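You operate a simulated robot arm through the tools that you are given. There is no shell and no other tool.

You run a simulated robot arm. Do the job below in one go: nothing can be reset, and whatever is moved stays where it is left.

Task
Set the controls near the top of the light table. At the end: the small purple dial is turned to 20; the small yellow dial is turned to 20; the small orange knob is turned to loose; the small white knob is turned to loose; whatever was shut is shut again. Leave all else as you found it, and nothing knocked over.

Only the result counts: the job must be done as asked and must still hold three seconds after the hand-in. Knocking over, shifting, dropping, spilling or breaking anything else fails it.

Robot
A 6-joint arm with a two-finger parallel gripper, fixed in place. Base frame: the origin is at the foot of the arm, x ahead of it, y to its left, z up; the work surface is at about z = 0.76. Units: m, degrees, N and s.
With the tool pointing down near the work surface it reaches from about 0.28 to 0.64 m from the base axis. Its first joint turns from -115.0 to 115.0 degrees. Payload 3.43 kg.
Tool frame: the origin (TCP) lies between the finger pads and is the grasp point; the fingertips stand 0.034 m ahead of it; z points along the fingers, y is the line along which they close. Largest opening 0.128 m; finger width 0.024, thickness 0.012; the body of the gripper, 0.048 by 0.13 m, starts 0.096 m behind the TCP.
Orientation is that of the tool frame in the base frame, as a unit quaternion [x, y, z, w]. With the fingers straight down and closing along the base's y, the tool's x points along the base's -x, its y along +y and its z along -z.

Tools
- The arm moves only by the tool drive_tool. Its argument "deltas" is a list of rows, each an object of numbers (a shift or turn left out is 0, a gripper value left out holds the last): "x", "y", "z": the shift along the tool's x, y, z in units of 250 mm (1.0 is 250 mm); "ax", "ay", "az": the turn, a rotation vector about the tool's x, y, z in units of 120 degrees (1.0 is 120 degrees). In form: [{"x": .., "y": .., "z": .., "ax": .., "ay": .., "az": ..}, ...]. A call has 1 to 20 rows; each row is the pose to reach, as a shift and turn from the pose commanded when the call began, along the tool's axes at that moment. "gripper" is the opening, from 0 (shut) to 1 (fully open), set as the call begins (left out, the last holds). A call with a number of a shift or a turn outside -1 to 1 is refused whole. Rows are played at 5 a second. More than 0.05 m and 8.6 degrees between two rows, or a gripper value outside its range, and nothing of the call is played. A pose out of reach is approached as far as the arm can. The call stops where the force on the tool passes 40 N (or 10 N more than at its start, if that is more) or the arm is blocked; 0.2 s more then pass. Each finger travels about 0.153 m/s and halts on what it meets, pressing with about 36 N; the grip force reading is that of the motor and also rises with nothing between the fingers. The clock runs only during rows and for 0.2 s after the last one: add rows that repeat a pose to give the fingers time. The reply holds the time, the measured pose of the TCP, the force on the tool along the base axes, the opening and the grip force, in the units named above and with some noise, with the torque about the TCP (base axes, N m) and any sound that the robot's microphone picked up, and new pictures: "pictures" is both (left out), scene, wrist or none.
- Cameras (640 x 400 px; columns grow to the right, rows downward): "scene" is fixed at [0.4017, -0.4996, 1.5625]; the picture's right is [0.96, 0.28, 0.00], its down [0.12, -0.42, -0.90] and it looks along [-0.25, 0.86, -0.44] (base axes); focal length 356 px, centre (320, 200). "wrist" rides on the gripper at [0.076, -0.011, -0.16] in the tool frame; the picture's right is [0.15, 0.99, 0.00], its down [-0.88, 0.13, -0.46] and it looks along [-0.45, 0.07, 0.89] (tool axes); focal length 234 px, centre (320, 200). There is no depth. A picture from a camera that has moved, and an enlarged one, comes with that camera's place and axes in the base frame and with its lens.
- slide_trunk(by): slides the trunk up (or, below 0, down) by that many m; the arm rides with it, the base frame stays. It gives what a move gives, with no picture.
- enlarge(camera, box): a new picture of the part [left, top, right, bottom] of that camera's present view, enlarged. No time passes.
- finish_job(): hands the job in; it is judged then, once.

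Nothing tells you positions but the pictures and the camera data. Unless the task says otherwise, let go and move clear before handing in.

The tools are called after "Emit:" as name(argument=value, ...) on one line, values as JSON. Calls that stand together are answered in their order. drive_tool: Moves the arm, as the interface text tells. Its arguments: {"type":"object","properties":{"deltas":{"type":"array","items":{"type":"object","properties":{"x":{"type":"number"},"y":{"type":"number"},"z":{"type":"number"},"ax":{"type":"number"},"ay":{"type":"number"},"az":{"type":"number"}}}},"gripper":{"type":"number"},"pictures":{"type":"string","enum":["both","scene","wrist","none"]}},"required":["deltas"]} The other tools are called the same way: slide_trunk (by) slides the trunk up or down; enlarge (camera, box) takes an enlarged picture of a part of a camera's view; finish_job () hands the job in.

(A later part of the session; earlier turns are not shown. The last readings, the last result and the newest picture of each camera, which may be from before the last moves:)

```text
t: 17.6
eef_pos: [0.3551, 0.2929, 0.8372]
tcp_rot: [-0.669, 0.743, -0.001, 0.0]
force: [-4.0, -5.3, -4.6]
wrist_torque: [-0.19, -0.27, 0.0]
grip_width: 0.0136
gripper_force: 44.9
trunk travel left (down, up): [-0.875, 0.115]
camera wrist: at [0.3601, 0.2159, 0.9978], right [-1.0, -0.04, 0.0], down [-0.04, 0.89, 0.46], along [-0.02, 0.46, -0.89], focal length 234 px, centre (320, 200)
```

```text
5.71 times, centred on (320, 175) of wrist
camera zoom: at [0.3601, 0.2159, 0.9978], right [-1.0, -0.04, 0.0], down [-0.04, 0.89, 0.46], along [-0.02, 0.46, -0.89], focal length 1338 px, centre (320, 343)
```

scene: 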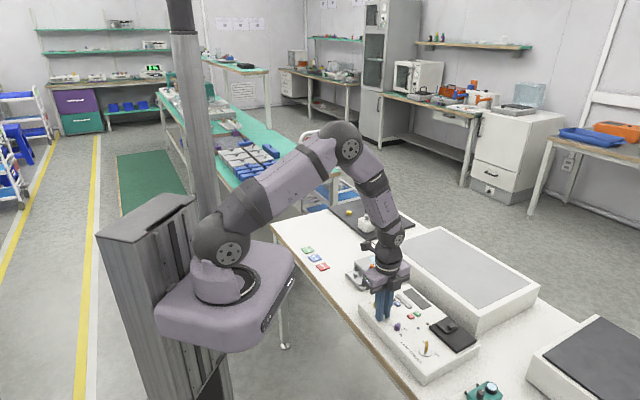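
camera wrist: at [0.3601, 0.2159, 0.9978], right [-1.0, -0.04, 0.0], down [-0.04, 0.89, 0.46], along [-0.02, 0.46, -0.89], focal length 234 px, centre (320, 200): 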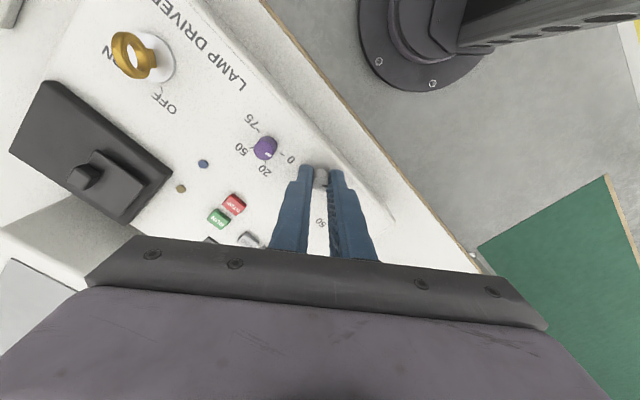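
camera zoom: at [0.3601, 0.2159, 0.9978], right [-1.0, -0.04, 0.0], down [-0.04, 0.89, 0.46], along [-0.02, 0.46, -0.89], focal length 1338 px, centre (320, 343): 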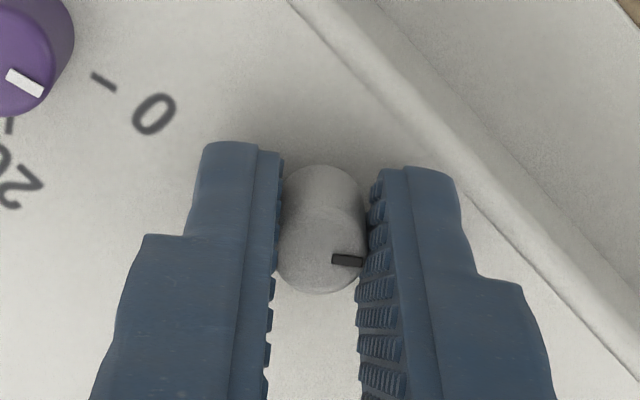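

It has turned 129 degrees and still turns freely. I'll continue to find its end.

Emit:
drive_tool(deltas=[{"az": -0.025}, {"az": -0.05}, {"az": -0.075}, {"az": -0.1}, {"az": -0.125}, {"az": -0.15}], gripper=0.0, pictures="wrist")

Emit:
enlarge(camera="wrist", box=[270, 140, 370, 210])

```text
t: 19.0
eef_pos: [0.3557, 0.2927, 0.8383]
tcp_rot: [0.777, -0.63, 0.0, 0.0]
force: [-1.9, -6.1, -5.1]
wrist_torque: [-0.06, -0.34, 0.01]
grip_width: 0.0133
gripper_force: 45.3
trunk travel left (down, up): [-0.875, 0.115]
camera wrist: at [0.3837, 0.2206, 0.9978], right [-0.94, -0.35, 0.0], down [-0.31, 0.83, 0.46], along [-0.16, 0.43, -0.89], focal length 234 px, centre (320, 200)
```

wrist: 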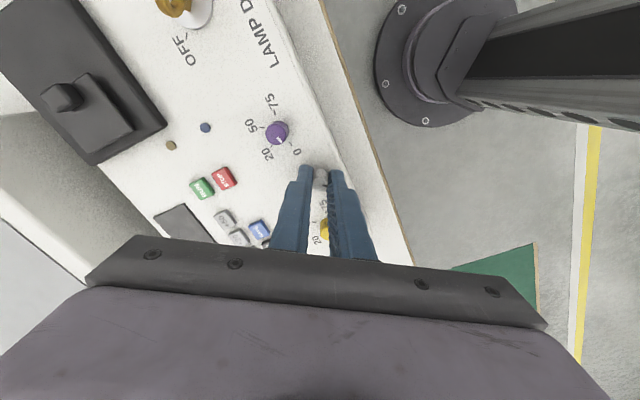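

```text
5.71 times, centred on (320, 175) of wrist
camera zoom: at [0.3837, 0.2206, 0.9978], right [-0.94, -0.35, 0.0], down [-0.31, 0.83, 0.46], along [-0.16, 0.43, -0.89], focal length 1338 px, centre (320, 343)
```

zoom: 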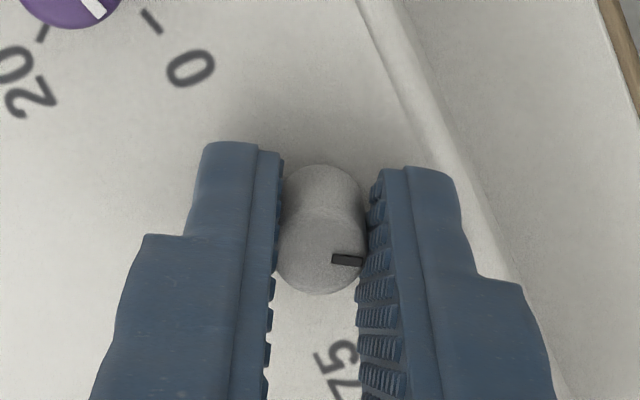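

It has turned 147 degrees. I'll keep going to see whether it ever meets a stop.

Emit:
drive_tool(deltas=[{"az": -0.025}, {"az": -0.05}, {"az": -0.075}, {"az": -0.1}, {"az": -0.125}, {"az": -0.15}, {"az": -0.175}, {"az": -0.2}, {"az": -0.225}, {"az": -0.25}], gripper=0.0, pictures="wrist")

Emit:
enlarge(camera="wrist", box=[270, 140, 370, 210])

```text
t: 21.2
eef_pos: [0.3551, 0.2932, 0.8385]
tcp_rot: [0.914, -0.406, 0.0, 0.0]
force: [-1.3, -3.7, -1.3]
wrist_torque: [-0.2, 0.52, 0.03]
grip_width: 0.0135
gripper_force: 45.5
trunk travel left (down, up): [-0.875, 0.115]
camera wrist: at [0.416, 0.2436, 0.9978], right [-0.64, -0.77, 0.0], down [-0.69, 0.57, 0.46], along [-0.35, 0.29, -0.89], focal length 234 px, centre (320, 200)
```

wrist: 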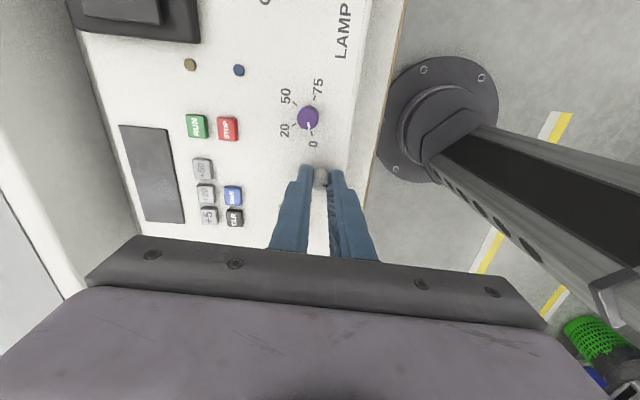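

```text
5.71 times, centred on (320, 175) of wrist
camera zoom: at [0.416, 0.2436, 0.9978], right [-0.64, -0.77, 0.0], down [-0.69, 0.57, 0.46], along [-0.35, 0.29, -0.89], focal length 1338 px, centre (320, 343)
```

zoom: 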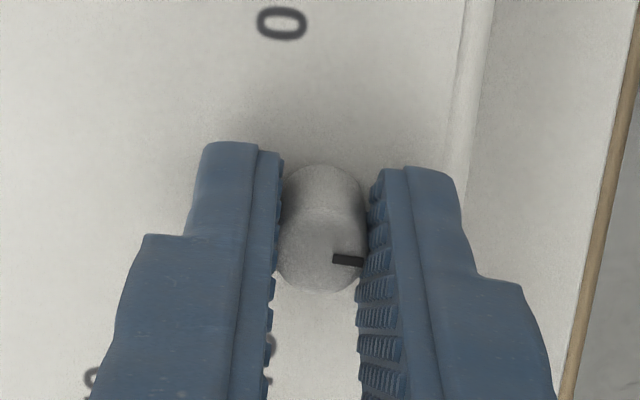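

It has turned 177 degrees with no torque rise. I'll continue another 30 degrees.

Emit:
drive_tool(deltas=[{"az": -0.025}, {"az": -0.05}, {"az": -0.075}, {"az": -0.1}, {"az": -0.125}, {"az": -0.15}, {"az": -0.175}, {"az": -0.2}, {"az": -0.225}, {"az": -0.25}], gripper=0.0, pictures="wrist")

Emit:
enlarge(camera="wrist", box=[270, 140, 370, 210])

```text
t: 23.4
eef_pos: [0.3557, 0.2924, 0.8376]
tcp_rot: [0.988, -0.156, 0.0, 0.0]
force: [-2.2, -2.1, 0.1]
wrist_torque: [-0.06, -0.02, -0.24]
grip_width: 0.0138
gripper_force: 44.4
trunk travel left (down, up): [-0.875, 0.115]
camera wrist: at [0.4323, 0.2798, 0.998], right [-0.17, -0.99, 0.0], down [-0.88, 0.15, 0.46], along [-0.45, 0.08, -0.89], focal length 234 px, centre (320, 200)
```

wrist: 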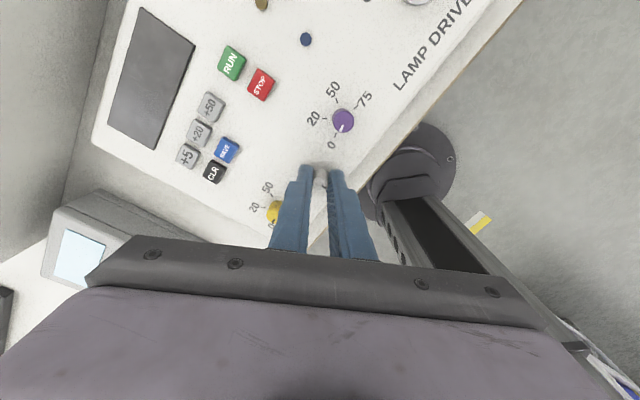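

```text
5.71 times, centred on (320, 175) of wrist
camera zoom: at [0.4323, 0.2798, 0.998], right [-0.17, -0.99, 0.0], down [-0.88, 0.15, 0.46], along [-0.45, 0.08, -0.89], focal length 1338 px, centre (320, 343)
```

zoom: 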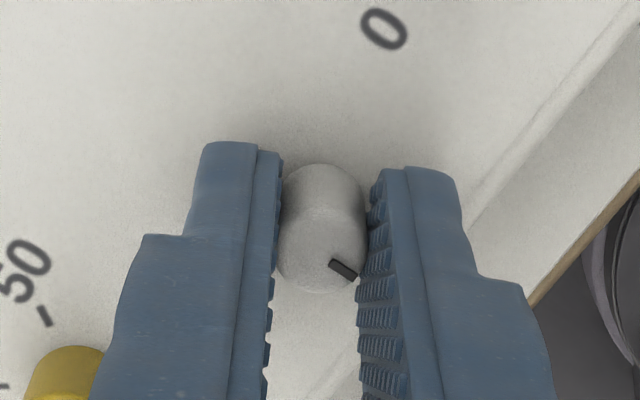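

The torque about z rose to -0.24 and the mark slipped about 27 degrees in the fingers. So the white knob has reached its counter-clockwise stop, about 180 degrees from where it began. I'll let go, rise and look.

Emit:
drive_tool(deltas=[{"z": 0}, {"z": 0}, {"z": 0}], gripper=0.3, pictures="none")

Emit:
drive_tool(deltas=[{"z": -0.04}, {"z": -0.1}, {"z": -0.2}, {"z": -0.3}, {"z": -0.3}], gripper=0.3)

Emit:
enlarge(camera="wrist", box=[270, 120, 370, 190])

Emit:
enlarge(camera="scene", box=[350, 280, 430, 340])

```text
t: 24.2
eef_pos: [0.3562, 0.2927, 0.8376]
tcp_rot: [0.988, -0.156, -0.001, 0.0]
force: [-0.3, -0.5, 0.6]
wrist_torque: [-0.02, 0.0, 0.0]
grip_width: 0.0382
gripper_force: 0.1
trunk travel left (down, up): [-0.875, 0.115]
```

```text
t: 25.4
eef_pos: [0.356, 0.2922, 0.9127]
tcp_rot: [0.988, -0.156, -0.001, 0.0]
force: [0.3, 0.1, 1.0]
wrist_torque: [0.01, -0.04, 0.0]
grip_width: 0.0383
gripper_force: 0.1
trunk travel left (down, up): [-0.875, 0.115]
camera wrist: at [0.4325, 0.2801, 1.0731], right [-0.17, -0.99, 0.0], down [-0.88, 0.15, 0.46], along [-0.45, 0.08, -0.89], focal length 234 px, centre (320, 200)
```

scene: 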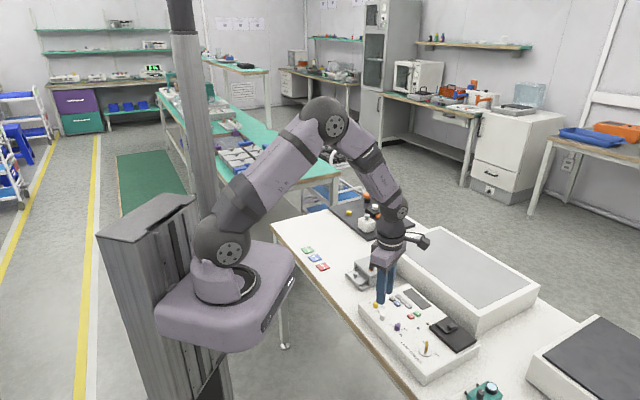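
wrist: 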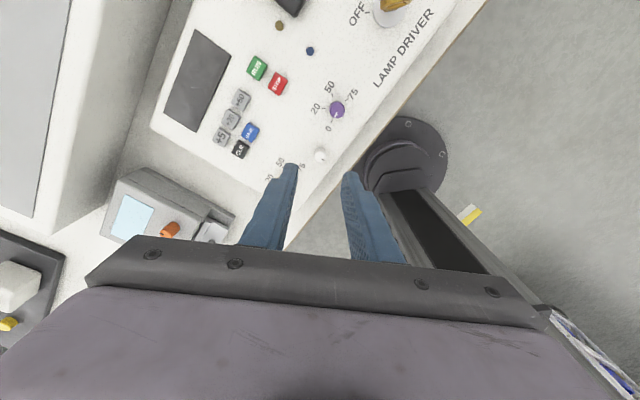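

```text
5.71 times, centred on (320, 155) of wrist
camera zoom: at [0.4325, 0.2801, 1.0731], right [-0.17, -0.99, 0.0], down [-0.88, 0.15, 0.46], along [-0.45, 0.08, -0.89], focal length 1338 px, centre (320, 457)
```

zoom: 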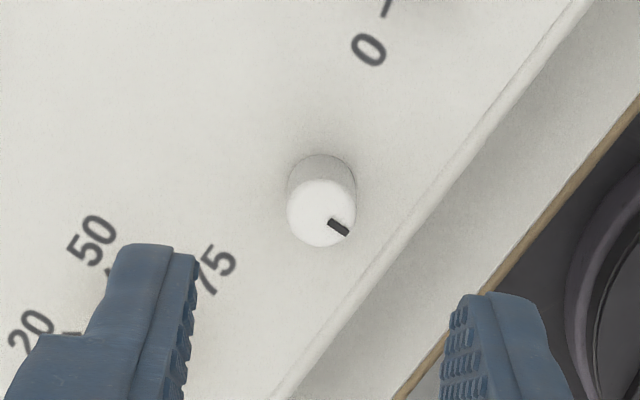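

```text
6.67 times, centred on (390, 310) of scene
camera zoom: at [0.4017, -0.4996, 1.5625], right [0.96, 0.28, 0.0], down [0.12, -0.42, -0.9], along [-0.25, 0.86, -0.44], focal length 2373 px, centre (-147, -533)
```

zoom: 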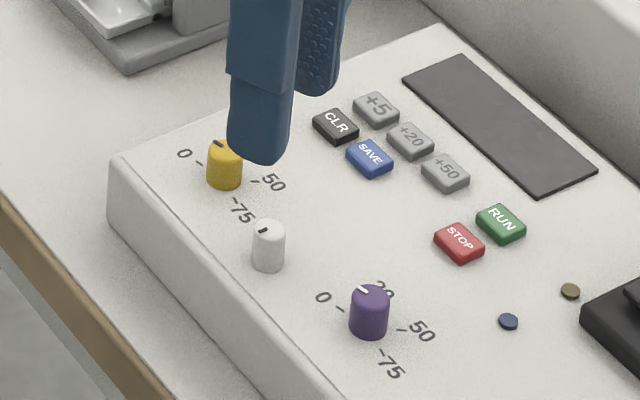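

The white knob's mark now points exactly opposite to where it began, a half turn with a stop. From the tick marks I get the dial angles: 0 at azimuth 150°, 20 at 80°, so each dial needs 70 degrees clockwise. Next I'll hover above the yellow dial at about (0.331, 0.338).

Emit:
drive_tool(deltas=[{"x": -0.0375, "y": -0.0357, "az": 0.025}, {"x": -0.075, "y": -0.0714, "az": 0.05}, {"x": -0.1125, "y": -0.107, "az": 0.075}, {"x": -0.15, "y": -0.1427, "az": 0.1}, {"x": -0.15, "y": -0.1427, "az": 0.1}], gripper=0.3)

Emit:
enlarge(camera="wrist", box=[270, 120, 370, 190])

```text
t: 26.6
eef_pos: [0.3297, 0.3368, 0.9124]
tcp_rot: [0.966, -0.259, 0.0, 0.0]
force: [-0.6, -0.4, 0.1]
wrist_torque: [0.01, 0.02, 0.01]
grip_width: 0.0385
gripper_force: 0.0
trunk travel left (down, up): [-0.875, 0.115]
camera wrist: at [0.4036, 0.3099, 1.0727], right [-0.37, -0.93, 0.0], down [-0.83, 0.33, 0.46], along [-0.42, 0.17, -0.89], focal length 234 px, centre (320, 200)
```

scene: 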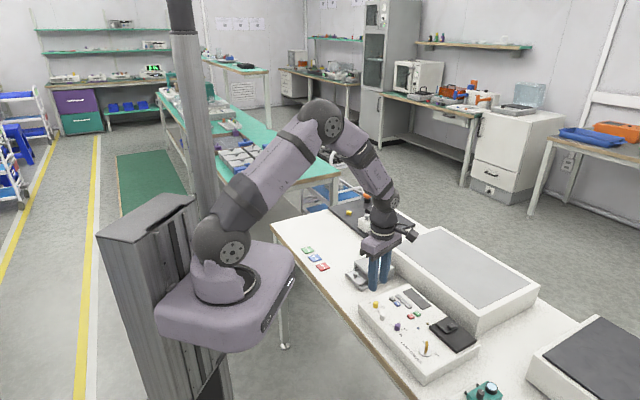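
wrist: 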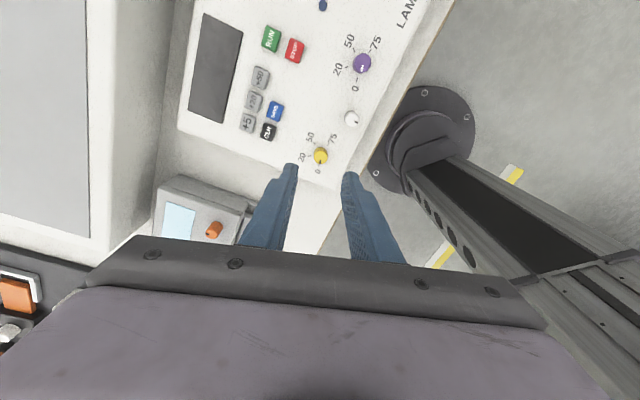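

```text
5.71 times, centred on (320, 155) of wrist
camera zoom: at [0.4036, 0.3099, 1.0727], right [-0.37, -0.93, 0.0], down [-0.83, 0.33, 0.46], along [-0.42, 0.17, -0.89], focal length 1338 px, centre (320, 457)
```

zoom: 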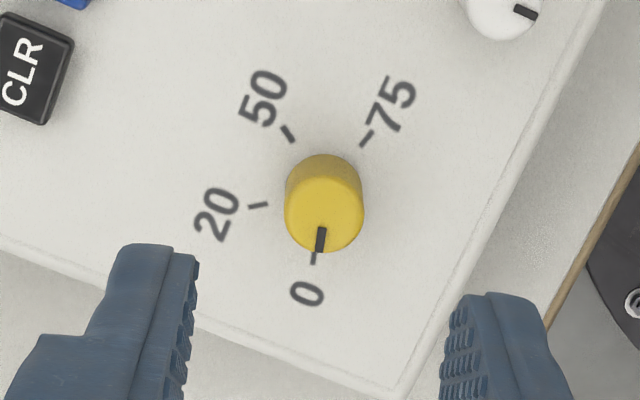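

The yellow dial sits about 1.3 mm off axis along the closing direction, with its pointer at 0. I'll correct that, go down around it and check before closing.

Emit:
drive_tool(deltas=[{"y": 0.0026, "z": 0.06}, {"y": 0.0052, "z": 0.12}, {"y": 0.0052, "z": 0.18}, {"y": 0.0052, "z": 0.24}, {"y": 0.0052, "z": 0.27}, {"y": 0.0052, "z": 0.298}, {"y": 0.0052, "z": 0.298}], gripper=0.3, pictures="wrist")

Emit:
enlarge(camera="wrist", box=[270, 140, 370, 210])

Emit:
enlarge(camera="scene", box=[350, 270, 430, 330])

```text
t: 28.2
eef_pos: [0.3322, 0.3364, 0.8383]
tcp_rot: [0.966, -0.259, 0.0, 0.0]
force: [0.1, -0.3, 0.2]
wrist_torque: [0.02, 0.02, -0.05]
grip_width: 0.0383
gripper_force: 0.1
trunk travel left (down, up): [-0.875, 0.115]
camera wrist: at [0.4029, 0.3089, 0.9987], right [-0.37, -0.93, 0.0], down [-0.83, 0.33, 0.46], along [-0.42, 0.17, -0.89], focal length 234 px, centre (320, 200)
```

wrist: 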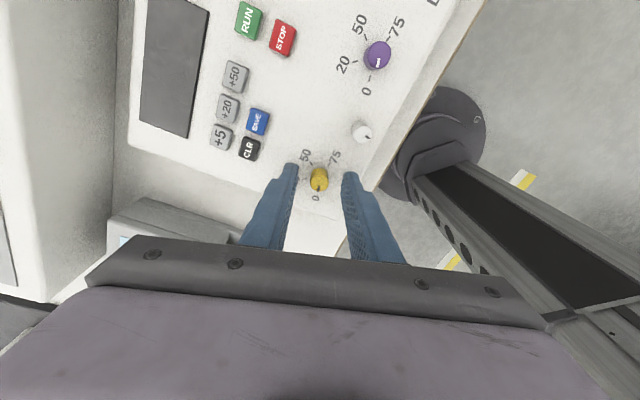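

```text
5.71 times, centred on (320, 175) of wrist
camera zoom: at [0.4029, 0.3089, 0.9987], right [-0.37, -0.93, 0.0], down [-0.83, 0.33, 0.46], along [-0.42, 0.17, -0.89], focal length 1338 px, centre (320, 343)
```

zoom: 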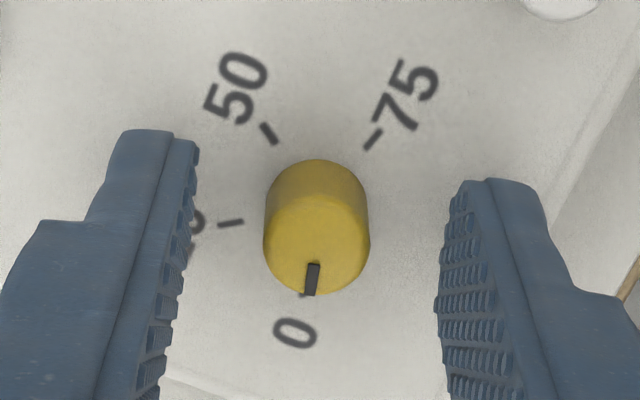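

```text
6.67 times, centred on (390, 300) of scene
camera zoom: at [0.4017, -0.4996, 1.5625], right [0.96, 0.28, 0.0], down [0.12, -0.42, -0.9], along [-0.25, 0.86, -0.44], focal length 2373 px, centre (-147, -467)
```

zoom: 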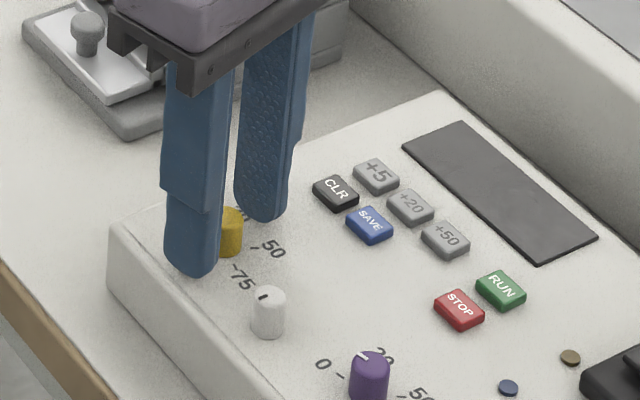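

The dial is well centred between the fingers. I'll close on it and start with a small clockwise turn.

Emit:
drive_tool(deltas=[{"z": 0}, {"z": 0}, {"z": 0}, {"z": 0}], gripper=0.0, pictures="wrist")

Emit:
enlarge(camera="wrist", box=[270, 140, 370, 210])

Emit:
drive_tool(deltas=[{"az": 0.02}, {"az": 0.04}, {"az": 0.06}, {"az": 0.083}, {"az": 0.083}], gripper=0.0, pictures="wrist")

Emit:
enlarge(camera="wrist", box=[270, 140, 370, 210])

```text
t: 29.2
eef_pos: [0.3311, 0.3364, 0.8382]
tcp_rot: [0.966, -0.259, 0.0, 0.0]
force: [-1.1, 0.3, -2.0]
wrist_torque: [0.34, -0.24, 0.02]
grip_width: 0.0155
gripper_force: 44.4
trunk travel left (down, up): [-0.875, 0.115]
camera wrist: at [0.4031, 0.3092, 0.9987], right [-0.37, -0.93, 0.0], down [-0.83, 0.33, 0.46], along [-0.42, 0.17, -0.89], focal length 234 px, centre (320, 200)
```

wrist: 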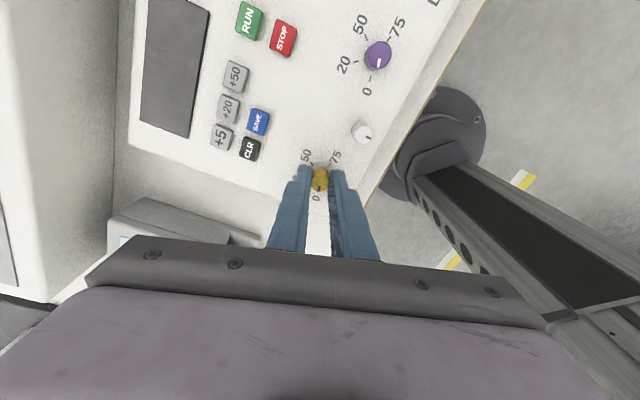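

```text
5.71 times, centred on (320, 175) of wrist
camera zoom: at [0.4031, 0.3092, 0.9987], right [-0.37, -0.93, 0.0], down [-0.83, 0.33, 0.46], along [-0.42, 0.17, -0.89], focal length 1338 px, centre (320, 343)
```

zoom: 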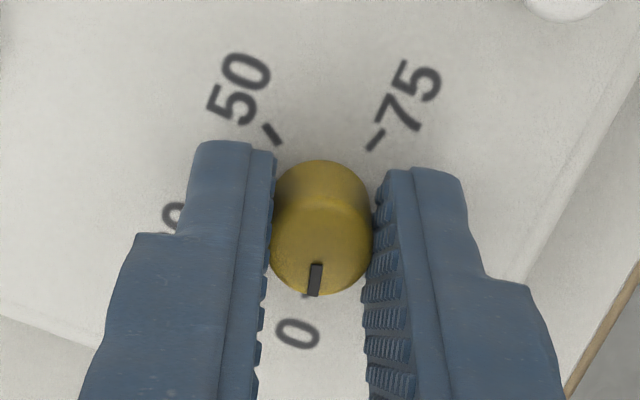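

```text
t: 30.4
eef_pos: [0.3319, 0.3363, 0.8392]
tcp_rot: [0.94, -0.342, -0.001, 0.0]
force: [1.7, 0.9, 4.4]
wrist_torque: [-0.34, 0.07, 0.01]
grip_width: 0.0159
gripper_force: 45.1
trunk travel left (down, up): [-0.875, 0.115]
camera wrist: at [0.3971, 0.2972, 0.9987], right [-0.52, -0.85, 0.0], down [-0.76, 0.47, 0.46], along [-0.39, 0.24, -0.89], focal length 234 px, centre (320, 200)
```

wrist: 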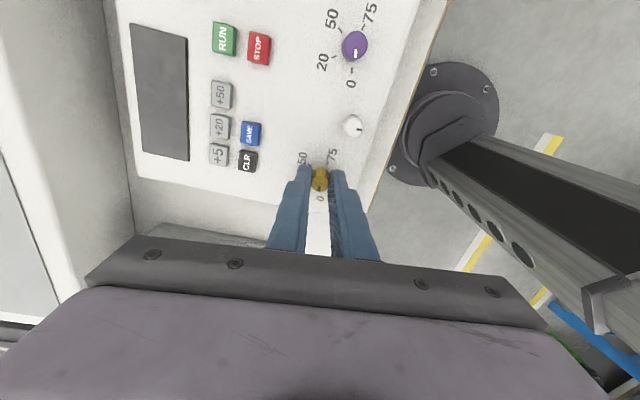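

```text
5.71 times, centred on (320, 175) of wrist
camera zoom: at [0.3971, 0.2972, 0.9987], right [-0.52, -0.85, 0.0], down [-0.76, 0.47, 0.46], along [-0.39, 0.24, -0.89], focal length 1338 px, centre (320, 343)
```

zoom: 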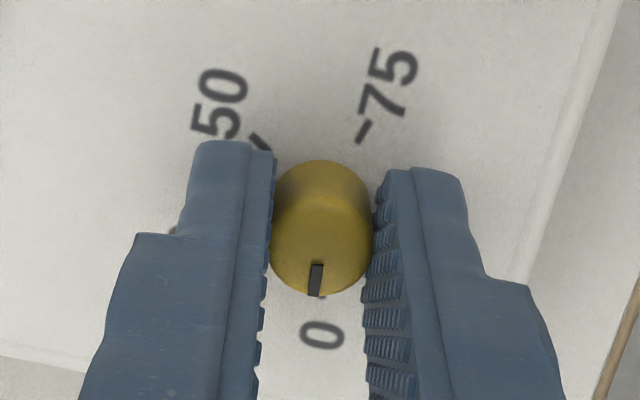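

The yellow dial turns freely with the fingers. I'll turn it the remaining 60 degrees clockwise and check.

Emit:
drive_tool(deltas=[{"az": 0.03}, {"az": 0.06}, {"az": 0.09}, {"az": 0.12}, {"az": 0.15}, {"az": 0.18}, {"az": 0.21}, {"az": 0.24}, {"az": 0.27}, {"az": 0.3}, {"az": 0.33}, {"az": 0.36}, {"az": 0.39}, {"az": 0.42}, {"az": 0.45}, {"az": 0.48}, {"az": 0.5}, {"az": 0.5}], gripper=0.0, pictures="wrist")

Emit:
enlarge(camera="wrist", box=[270, 140, 370, 210])

```text
t: 34.2
eef_pos: [0.3303, 0.336, 0.8382]
tcp_rot: [-0.642, 0.766, 0.0, 0.0]
force: [-2.3, 3.8, 7.4]
wrist_torque: [0.39, 0.33, 0.02]
grip_width: 0.0156
gripper_force: 44.9
trunk travel left (down, up): [-0.875, 0.115]
camera wrist: at [0.3291, 0.2605, 0.9987], right [-1.0, 0.03, 0.0], down [0.02, 0.89, 0.46], along [0.01, 0.46, -0.89], focal length 234 px, centre (320, 200)
```

wrist: 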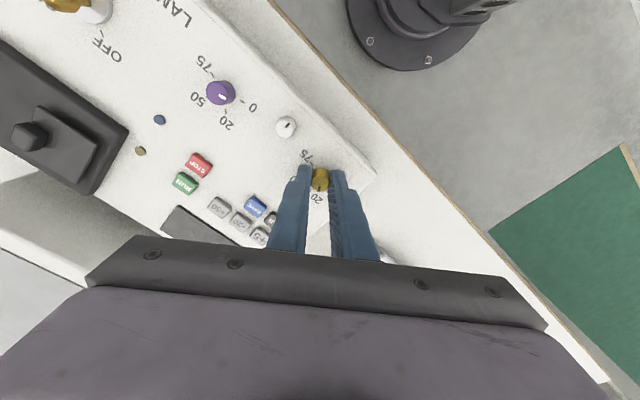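

```text
5.71 times, centred on (320, 175) of wrist
camera zoom: at [0.3291, 0.2605, 0.9987], right [-1.0, 0.03, 0.0], down [0.02, 0.89, 0.46], along [0.01, 0.46, -0.89], focal length 1338 px, centre (320, 343)
```

zoom: 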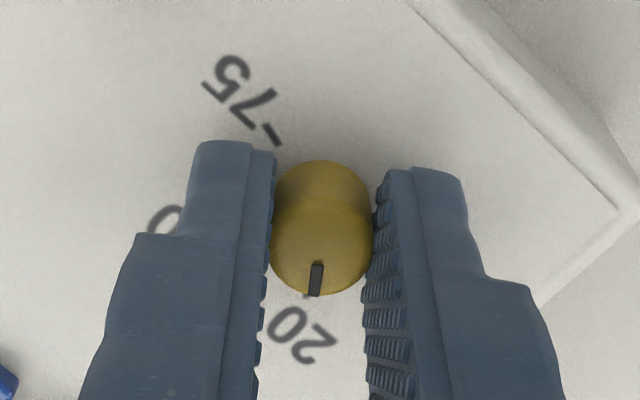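

The pointer now sits against the 20 tick exactly as it did against 0. I'll let go, rise and check.

Emit:
drive_tool(deltas=[{"z": 0}, {"z": 0}, {"z": 0}], gripper=0.3, pictures="none")

Emit:
drive_tool(deltas=[{"z": -0.04}, {"z": -0.1}, {"z": -0.2}, {"z": -0.3}, {"z": -0.3}], gripper=0.3)

Emit:
enlarge(camera="wrist", box=[270, 120, 370, 190])

Emit:
enlarge(camera="wrist", box=[190, 80, 310, 160])

```text
t: 35.0
eef_pos: [0.3311, 0.3368, 0.8389]
tcp_rot: [-0.643, 0.766, 0.0, -0.001]
force: [0.5, -0.8, 0.1]
wrist_torque: [-0.02, 0.02, 0.01]
grip_width: 0.0384
gripper_force: 0.0
trunk travel left (down, up): [-0.875, 0.115]
```

```text
t: 36.2
eef_pos: [0.3303, 0.3375, 0.9129]
tcp_rot: [-0.643, 0.766, 0.0, 0.0]
force: [0.6, -0.5, -0.3]
wrist_torque: [0.03, 0.01, -0.01]
grip_width: 0.0385
gripper_force: 0.1
trunk travel left (down, up): [-0.875, 0.115]
camera wrist: at [0.3298, 0.2609, 1.0732], right [-1.0, 0.03, 0.0], down [0.02, 0.89, 0.46], along [0.01, 0.46, -0.89], focal length 234 px, centre (320, 200)
```

scene: 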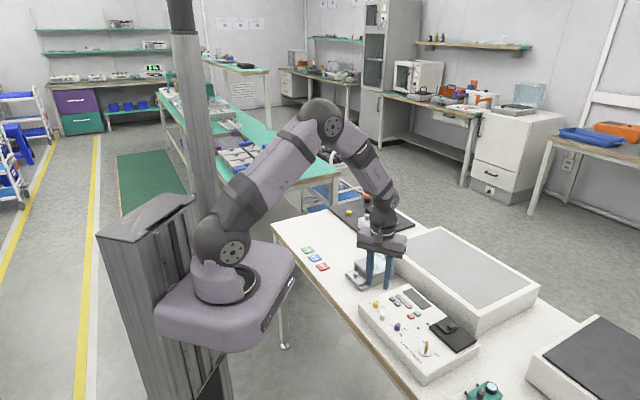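
wrist: 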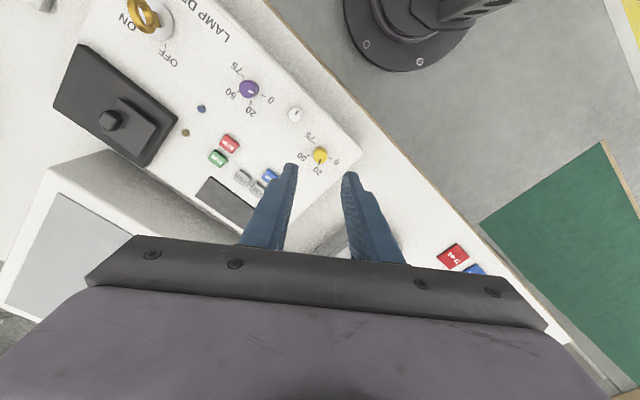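

```text
5.71 times, centred on (320, 155) of wrist
camera zoom: at [0.3298, 0.2609, 1.0732], right [-1.0, 0.03, 0.0], down [0.02, 0.89, 0.46], along [0.01, 0.46, -0.89], focal length 1338 px, centre (320, 457)
```

zoom: 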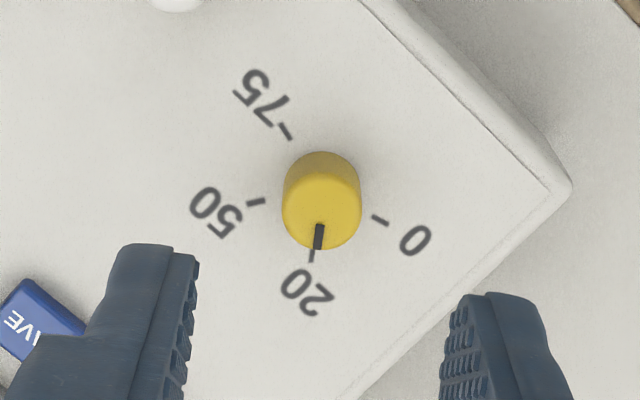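

```text
5.00 times, centred on (250, 120) of wrist
camera zoom: at [0.3298, 0.2609, 1.0732], right [-1.0, 0.03, 0.0], down [0.02, 0.89, 0.46], along [0.01, 0.46, -0.89], focal length 1171 px, centre (670, 600)
```

zoom: 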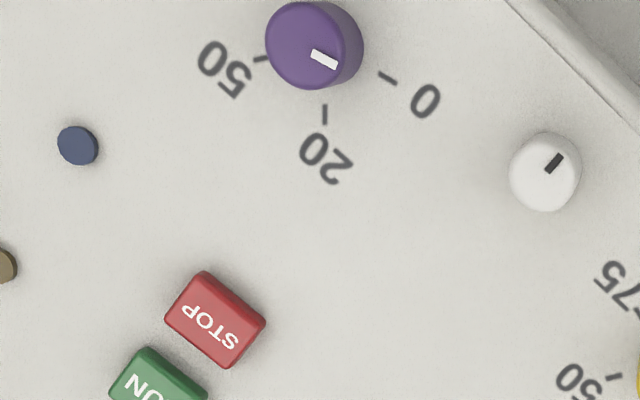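

The yellow dial reads 20. Next I'll hover above the purple dial at about (0.402, 0.266), turned to the same starting orientation.

Emit:
drive_tool(deltas=[{"x": 0.023, "y": -0.0329, "az": -0.0583}, {"x": 0.046, "y": -0.0659, "az": -0.1167}, {"x": 0.069, "y": -0.0988, "az": -0.175}, {"x": 0.092, "y": -0.1317, "az": -0.2333}, {"x": 0.115, "y": -0.1647, "az": -0.2917}, {"x": 0.138, "y": -0.1976, "az": -0.35}, {"x": 0.161, "y": -0.2305, "az": -0.4083}, {"x": 0.184, "y": -0.2634, "az": -0.4667}, {"x": 0.207, "y": -0.2964, "az": -0.525}, {"x": 0.23, "y": -0.3293, "az": -0.5833}, {"x": 0.23, "y": -0.3293, "az": -0.5833}], gripper=0.3)

Emit:
enlarge(camera="wrist", box=[270, 120, 370, 190])

```text
t: 38.6
eef_pos: [0.4027, 0.266, 0.9135]
tcp_rot: [0.966, -0.258, 0.0, 0.0]
force: [0.4, -0.9, -0.6]
wrist_torque: [0.0, -0.01, 0.03]
grip_width: 0.0386
gripper_force: 0.0
trunk travel left (down, up): [-0.875, 0.115]
camera wrist: at [0.4749, 0.2383, 1.0735], right [-0.37, -0.93, 0.0], down [-0.83, 0.33, 0.46], along [-0.42, 0.17, -0.89], focal length 234 px, centre (320, 200)
```

scene: 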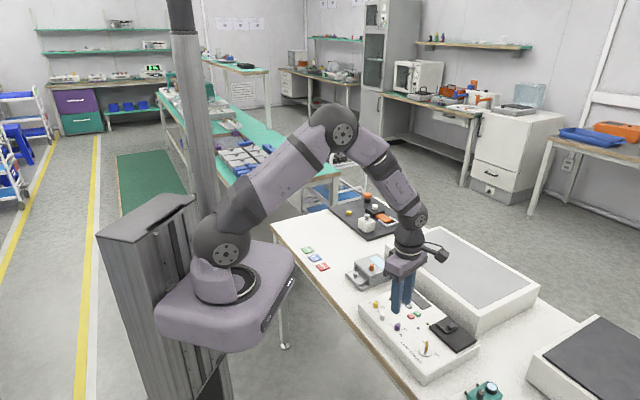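
wrist: 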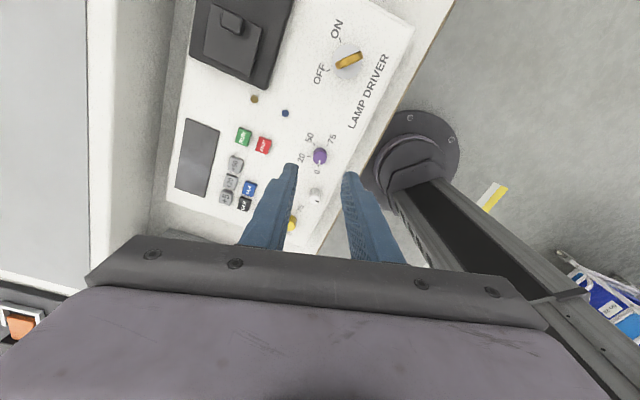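

```text
5.71 times, centred on (320, 155) of wrist
camera zoom: at [0.4749, 0.2383, 1.0735], right [-0.37, -0.93, 0.0], down [-0.83, 0.33, 0.46], along [-0.42, 0.17, -0.89], focal length 1338 px, centre (320, 457)
```

zoom: 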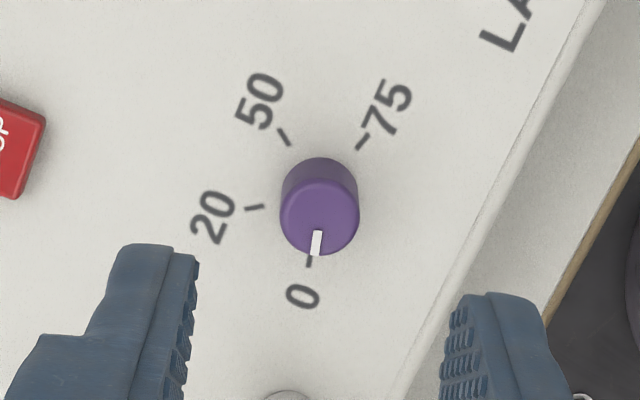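

The purple dial is nearly on axis, with its pointer at 0. I'll go down around it with a sub-millimetre correction.

Emit:
drive_tool(deltas=[{"x": -0.0032, "y": 0.002, "z": 0.06}, {"x": -0.0032, "y": 0.002, "z": 0.12}, {"x": -0.0032, "y": 0.002, "z": 0.18}, {"x": -0.0032, "y": 0.002, "z": 0.24}, {"x": -0.0032, "y": 0.002, "z": 0.27}, {"x": -0.0032, "y": 0.002, "z": 0.298}, {"x": -0.0032, "y": 0.002, "z": 0.298}], gripper=0.3, pictures="wrist")

Emit:
enlarge(camera="wrist", box=[270, 140, 370, 210])

```text
t: 40.2
eef_pos: [0.4009, 0.266, 0.838]
tcp_rot: [0.966, -0.259, 0.0, 0.0]
force: [0.4, -0.1, 0.2]
wrist_torque: [0.0, -0.02, -0.01]
grip_width: 0.0382
gripper_force: 0.0
trunk travel left (down, up): [-0.875, 0.115]
camera wrist: at [0.4731, 0.2382, 0.9984], right [-0.37, -0.93, 0.0], down [-0.83, 0.33, 0.46], along [-0.42, 0.17, -0.89], focal length 234 px, centre (320, 200)
```

wrist: 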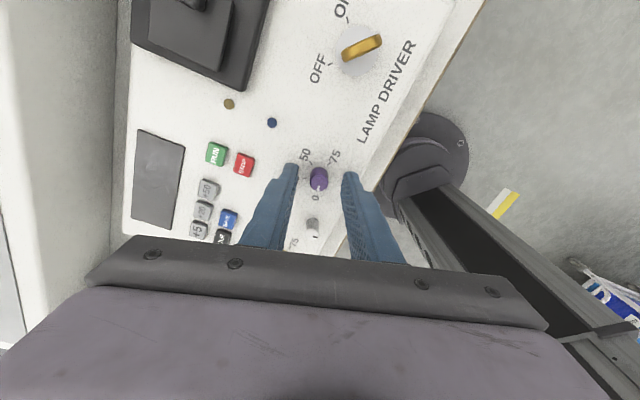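

```text
5.71 times, centred on (320, 175) of wrist
camera zoom: at [0.4731, 0.2382, 0.9984], right [-0.37, -0.93, 0.0], down [-0.83, 0.33, 0.46], along [-0.42, 0.17, -0.89], focal length 1338 px, centre (320, 343)
```

zoom: 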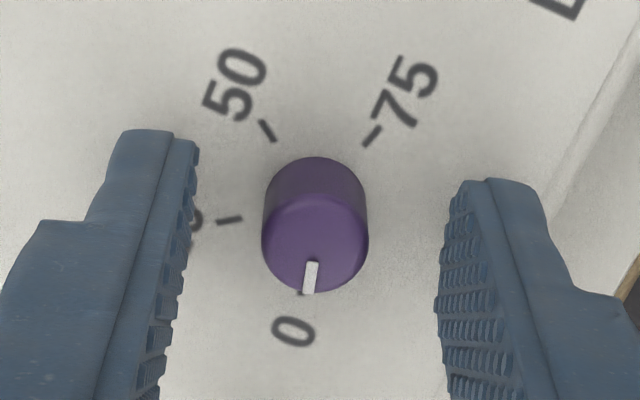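

The purple dial is centred. I'll close on it and turn it 70 degrees clockwise.

Emit:
drive_tool(deltas=[{"z": 0}, {"z": 0}, {"z": 0}, {"z": 0}], gripper=0.0, pictures="wrist")

Emit:
enlarge(camera="wrist", box=[270, 140, 370, 210])

Emit:
drive_tool(deltas=[{"az": 0.02}, {"az": 0.05}, {"az": 0.08}, {"az": 0.11}, {"az": 0.14}, {"az": 0.17}, {"az": 0.2}, {"az": 0.23}, {"az": 0.26}, {"az": 0.29}, {"az": 0.325}, {"az": 0.36}, {"az": 0.395}, {"az": 0.43}, {"az": 0.465}, {"az": 0.5}, {"az": 0.53}, {"az": 0.56}, {"az": 0.5833}, {"az": 0.5833}], gripper=0.0, pictures="wrist")

Emit:
enlarge(camera="wrist", box=[270, 140, 370, 210])

```text
t: 41.2
eef_pos: [0.4022, 0.2668, 0.8378]
tcp_rot: [0.966, -0.258, 0.0, -0.001]
force: [2.1, 2.9, -2.7]
wrist_torque: [-0.25, -0.01, 0.04]
grip_width: 0.0154
gripper_force: 44.9
trunk travel left (down, up): [-0.875, 0.115]
camera wrist: at [0.4735, 0.2389, 0.9984], right [-0.37, -0.93, 0.0], down [-0.83, 0.33, 0.46], along [-0.42, 0.17, -0.89], focal length 234 px, centre (320, 200)
```

wrist: 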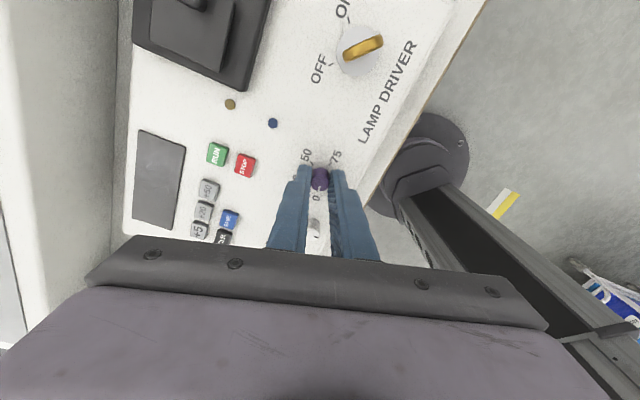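

```text
5.71 times, centred on (320, 175) of wrist
camera zoom: at [0.4735, 0.2389, 0.9984], right [-0.37, -0.93, 0.0], down [-0.83, 0.33, 0.46], along [-0.42, 0.17, -0.89], focal length 1338 px, centre (320, 343)
```

zoom: 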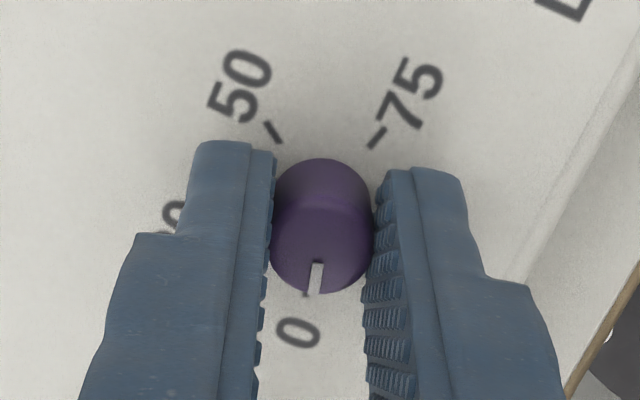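

```text
t: 45.4
eef_pos: [0.4006, 0.2657, 0.838]
tcp_rot: [-0.642, 0.766, 0.0, 0.0]
force: [-2.0, 6.9, -10.9]
wrist_torque: [0.49, -0.33, -0.01]
grip_width: 0.0154
gripper_force: 45.2
trunk travel left (down, up): [-0.875, 0.115]
camera wrist: at [0.4, 0.1905, 0.9985], right [-1.0, 0.03, 0.0], down [0.02, 0.89, 0.45], along [0.01, 0.45, -0.89], focal length 234 px, centre (320, 200)
```

wrist: 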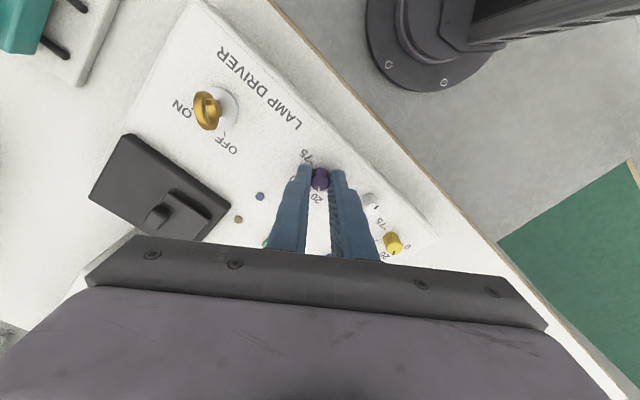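

```text
5.71 times, centred on (320, 175) of wrist
camera zoom: at [0.4, 0.1905, 0.9985], right [-1.0, 0.03, 0.0], down [0.02, 0.89, 0.45], along [0.01, 0.45, -0.89], focal length 1338 px, centre (320, 343)
```

zoom: 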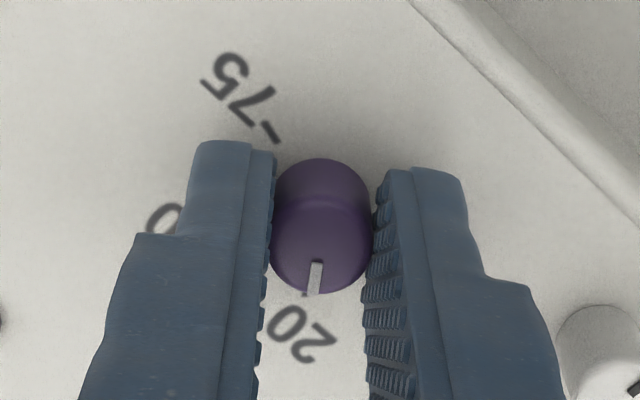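

The purple dial turned with the fingers and now lines up with 20. I'll let go, rise and verify.

Emit:
drive_tool(deltas=[{"z": 0}, {"z": 0}, {"z": 0}], gripper=0.3, pictures="none")

Emit:
drive_tool(deltas=[{"z": -0.04}, {"z": -0.1}, {"z": -0.2}, {"z": -0.3}, {"z": -0.4}, {"z": -0.4}], gripper=0.3)

Emit:
enlarge(camera="wrist", box=[270, 110, 370, 180])

Emit:
enlarge(camera="scene", box=[340, 245, 420, 295])

```text
t: 46.2
eef_pos: [0.401, 0.2649, 0.8389]
tcp_rot: [-0.643, 0.766, 0.0, 0.0]
force: [-0.6, 0.3, 0.0]
wrist_torque: [-0.02, 0.03, 0.0]
grip_width: 0.0385
gripper_force: 0.1
trunk travel left (down, up): [-0.875, 0.115]
```

```text
t: 47.6
eef_pos: [0.4006, 0.2663, 0.9381]
tcp_rot: [-0.642, 0.766, 0.0, 0.0]
force: [-0.4, -0.3, 0.1]
wrist_torque: [0.01, 0.0, -0.03]
grip_width: 0.0383
gripper_force: 0.0
trunk travel left (down, up): [-0.875, 0.115]
camera wrist: at [0.3999, 0.1904, 1.0983], right [-1.0, 0.03, 0.0], down [0.02, 0.89, 0.46], along [0.01, 0.46, -0.89], focal length 234 px, centre (320, 200)
```

scene: 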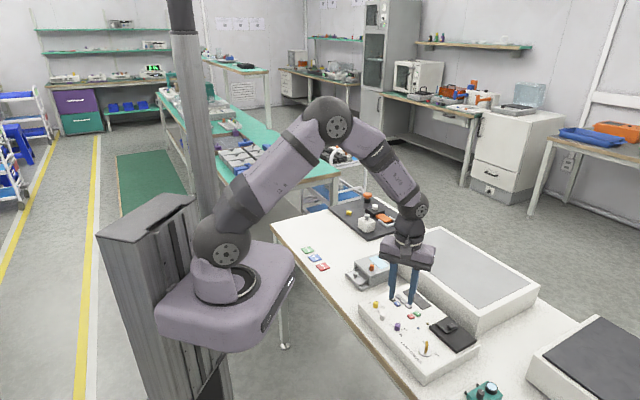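
wrist: 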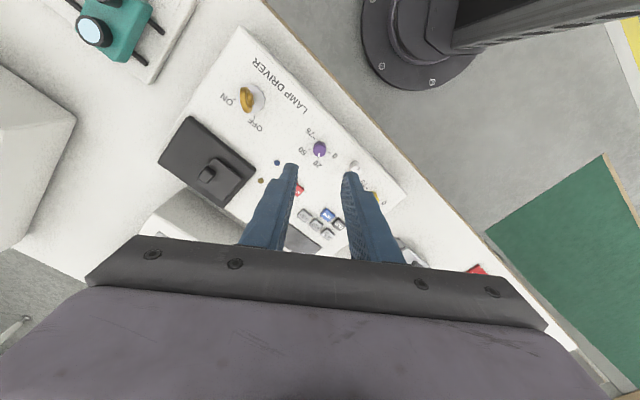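

```text
5.71 times, centred on (320, 145) of wrist
camera zoom: at [0.3999, 0.1904, 1.0983], right [-1.0, 0.03, 0.0], down [0.02, 0.89, 0.46], along [0.01, 0.46, -0.89], focal length 1338 px, centre (320, 514)
```

zoom: 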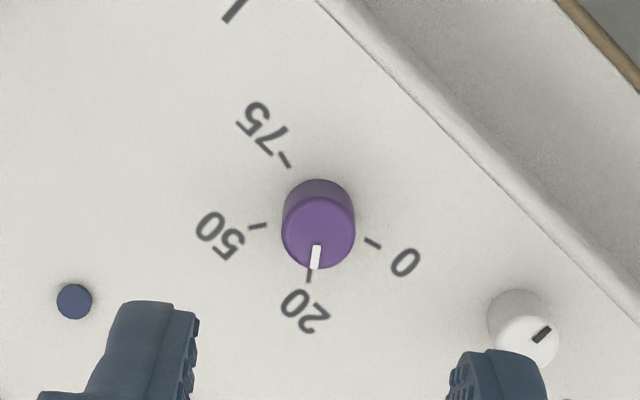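

```text
8.00 times, centred on (380, 270) of scene
camera zoom: at [0.4017, -0.4996, 1.5625], right [0.96, 0.28, 0.0], down [0.12, -0.42, -0.9], along [-0.25, 0.86, -0.44], focal length 2848 px, centre (-160, -360)
```

zoom: 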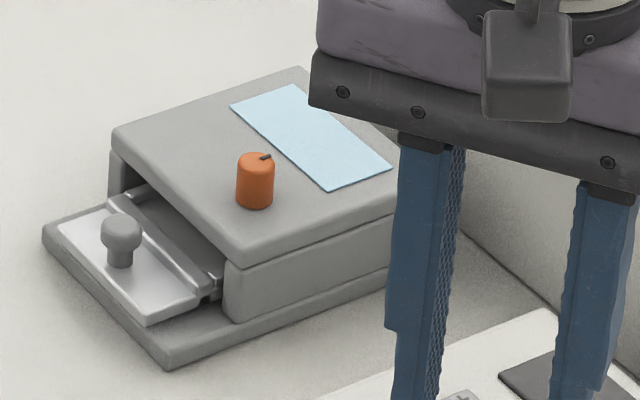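

The purple dial reads 20. I'll zoom in more on both dials to measure how exactly they point, before moving to the orange knob.

Emit:
enlarge(camera="wrist", box=[304, 134, 336, 166])

Emit:
enlarge(camera="scene", box=[360, 290, 410, 340])

```text
12.50 times, centred on (320, 150) of wrist
camera zoom: at [0.3999, 0.1904, 1.0983], right [-1.0, 0.03, 0.0], down [0.02, 0.89, 0.46], along [0.01, 0.46, -0.89], focal length 2927 px, centre (320, 825)
```

zoom: 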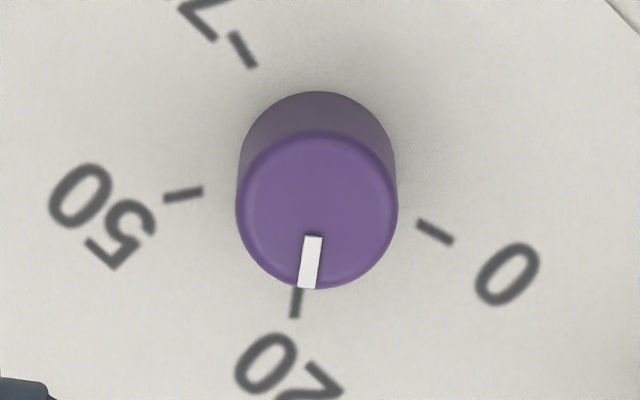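

```text
8.00 times, centred on (385, 315) of scene
camera zoom: at [0.4017, -0.4996, 1.5625], right [0.96, 0.28, 0.0], down [0.12, -0.42, -0.9], along [-0.25, 0.86, -0.44], focal length 2848 px, centre (-200, -720)
```

zoom: 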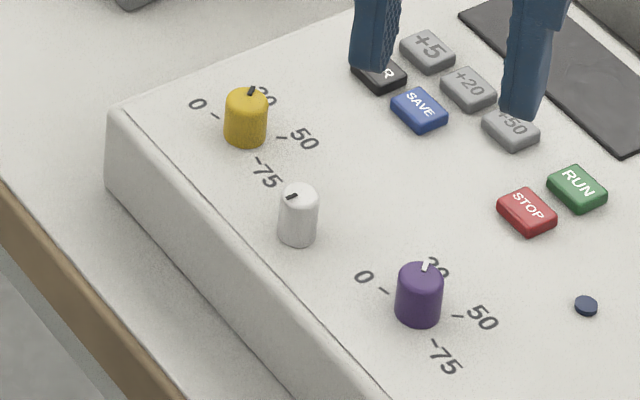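

Both dials point exactly along their 20 ticks. The orange knob is at about (0.2935, 0.501), top near z = 0.828, so I'll carry the open gripper over to it in two moves, unwinding the wrist on the way.

Emit:
drive_tool(deltas=[{"x": -0.0387, "y": 0.0266, "az": 0.0644}, {"x": -0.0774, "y": 0.0532, "az": 0.1288}, {"x": -0.1161, "y": 0.0799, "az": 0.1932}, {"x": -0.1548, "y": 0.1065, "az": 0.2576}, {"x": -0.1935, "y": 0.1331, "az": 0.322}, {"x": -0.2323, "y": 0.1597, "az": 0.3863}, {"x": -0.271, "y": 0.1863, "az": 0.4507}, {"x": -0.3097, "y": 0.2129, "az": 0.5151}, {"x": -0.3484, "y": 0.2396, "az": 0.5795}, {"x": -0.3871, "y": 0.2662, "az": 0.6439}, {"x": -0.4258, "y": 0.2928, "az": 0.7083}, {"x": -0.4258, "y": 0.2928, "az": 0.7083}], gripper=0.3, pictures="scene")

```text
t: 50.2
eef_pos: [0.3463, 0.3833, 0.9369]
tcp_rot: [0.044, 0.999, 0.001, 0.0]
force: [0.9, 0.0, 0.2]
wrist_torque: [0.01, 0.01, -0.01]
grip_width: 0.0384
gripper_force: 0.1
trunk travel left (down, up): [-0.875, 0.115]
```

scene: 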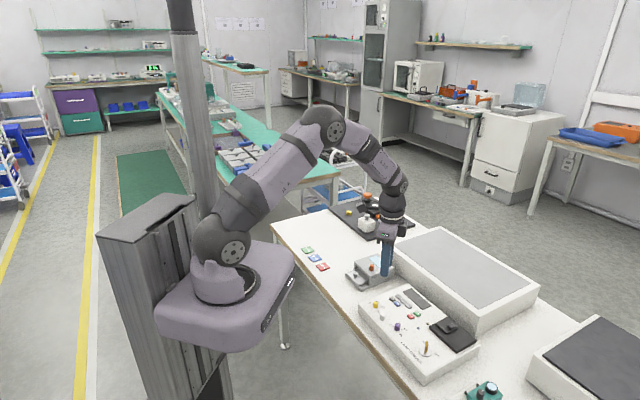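

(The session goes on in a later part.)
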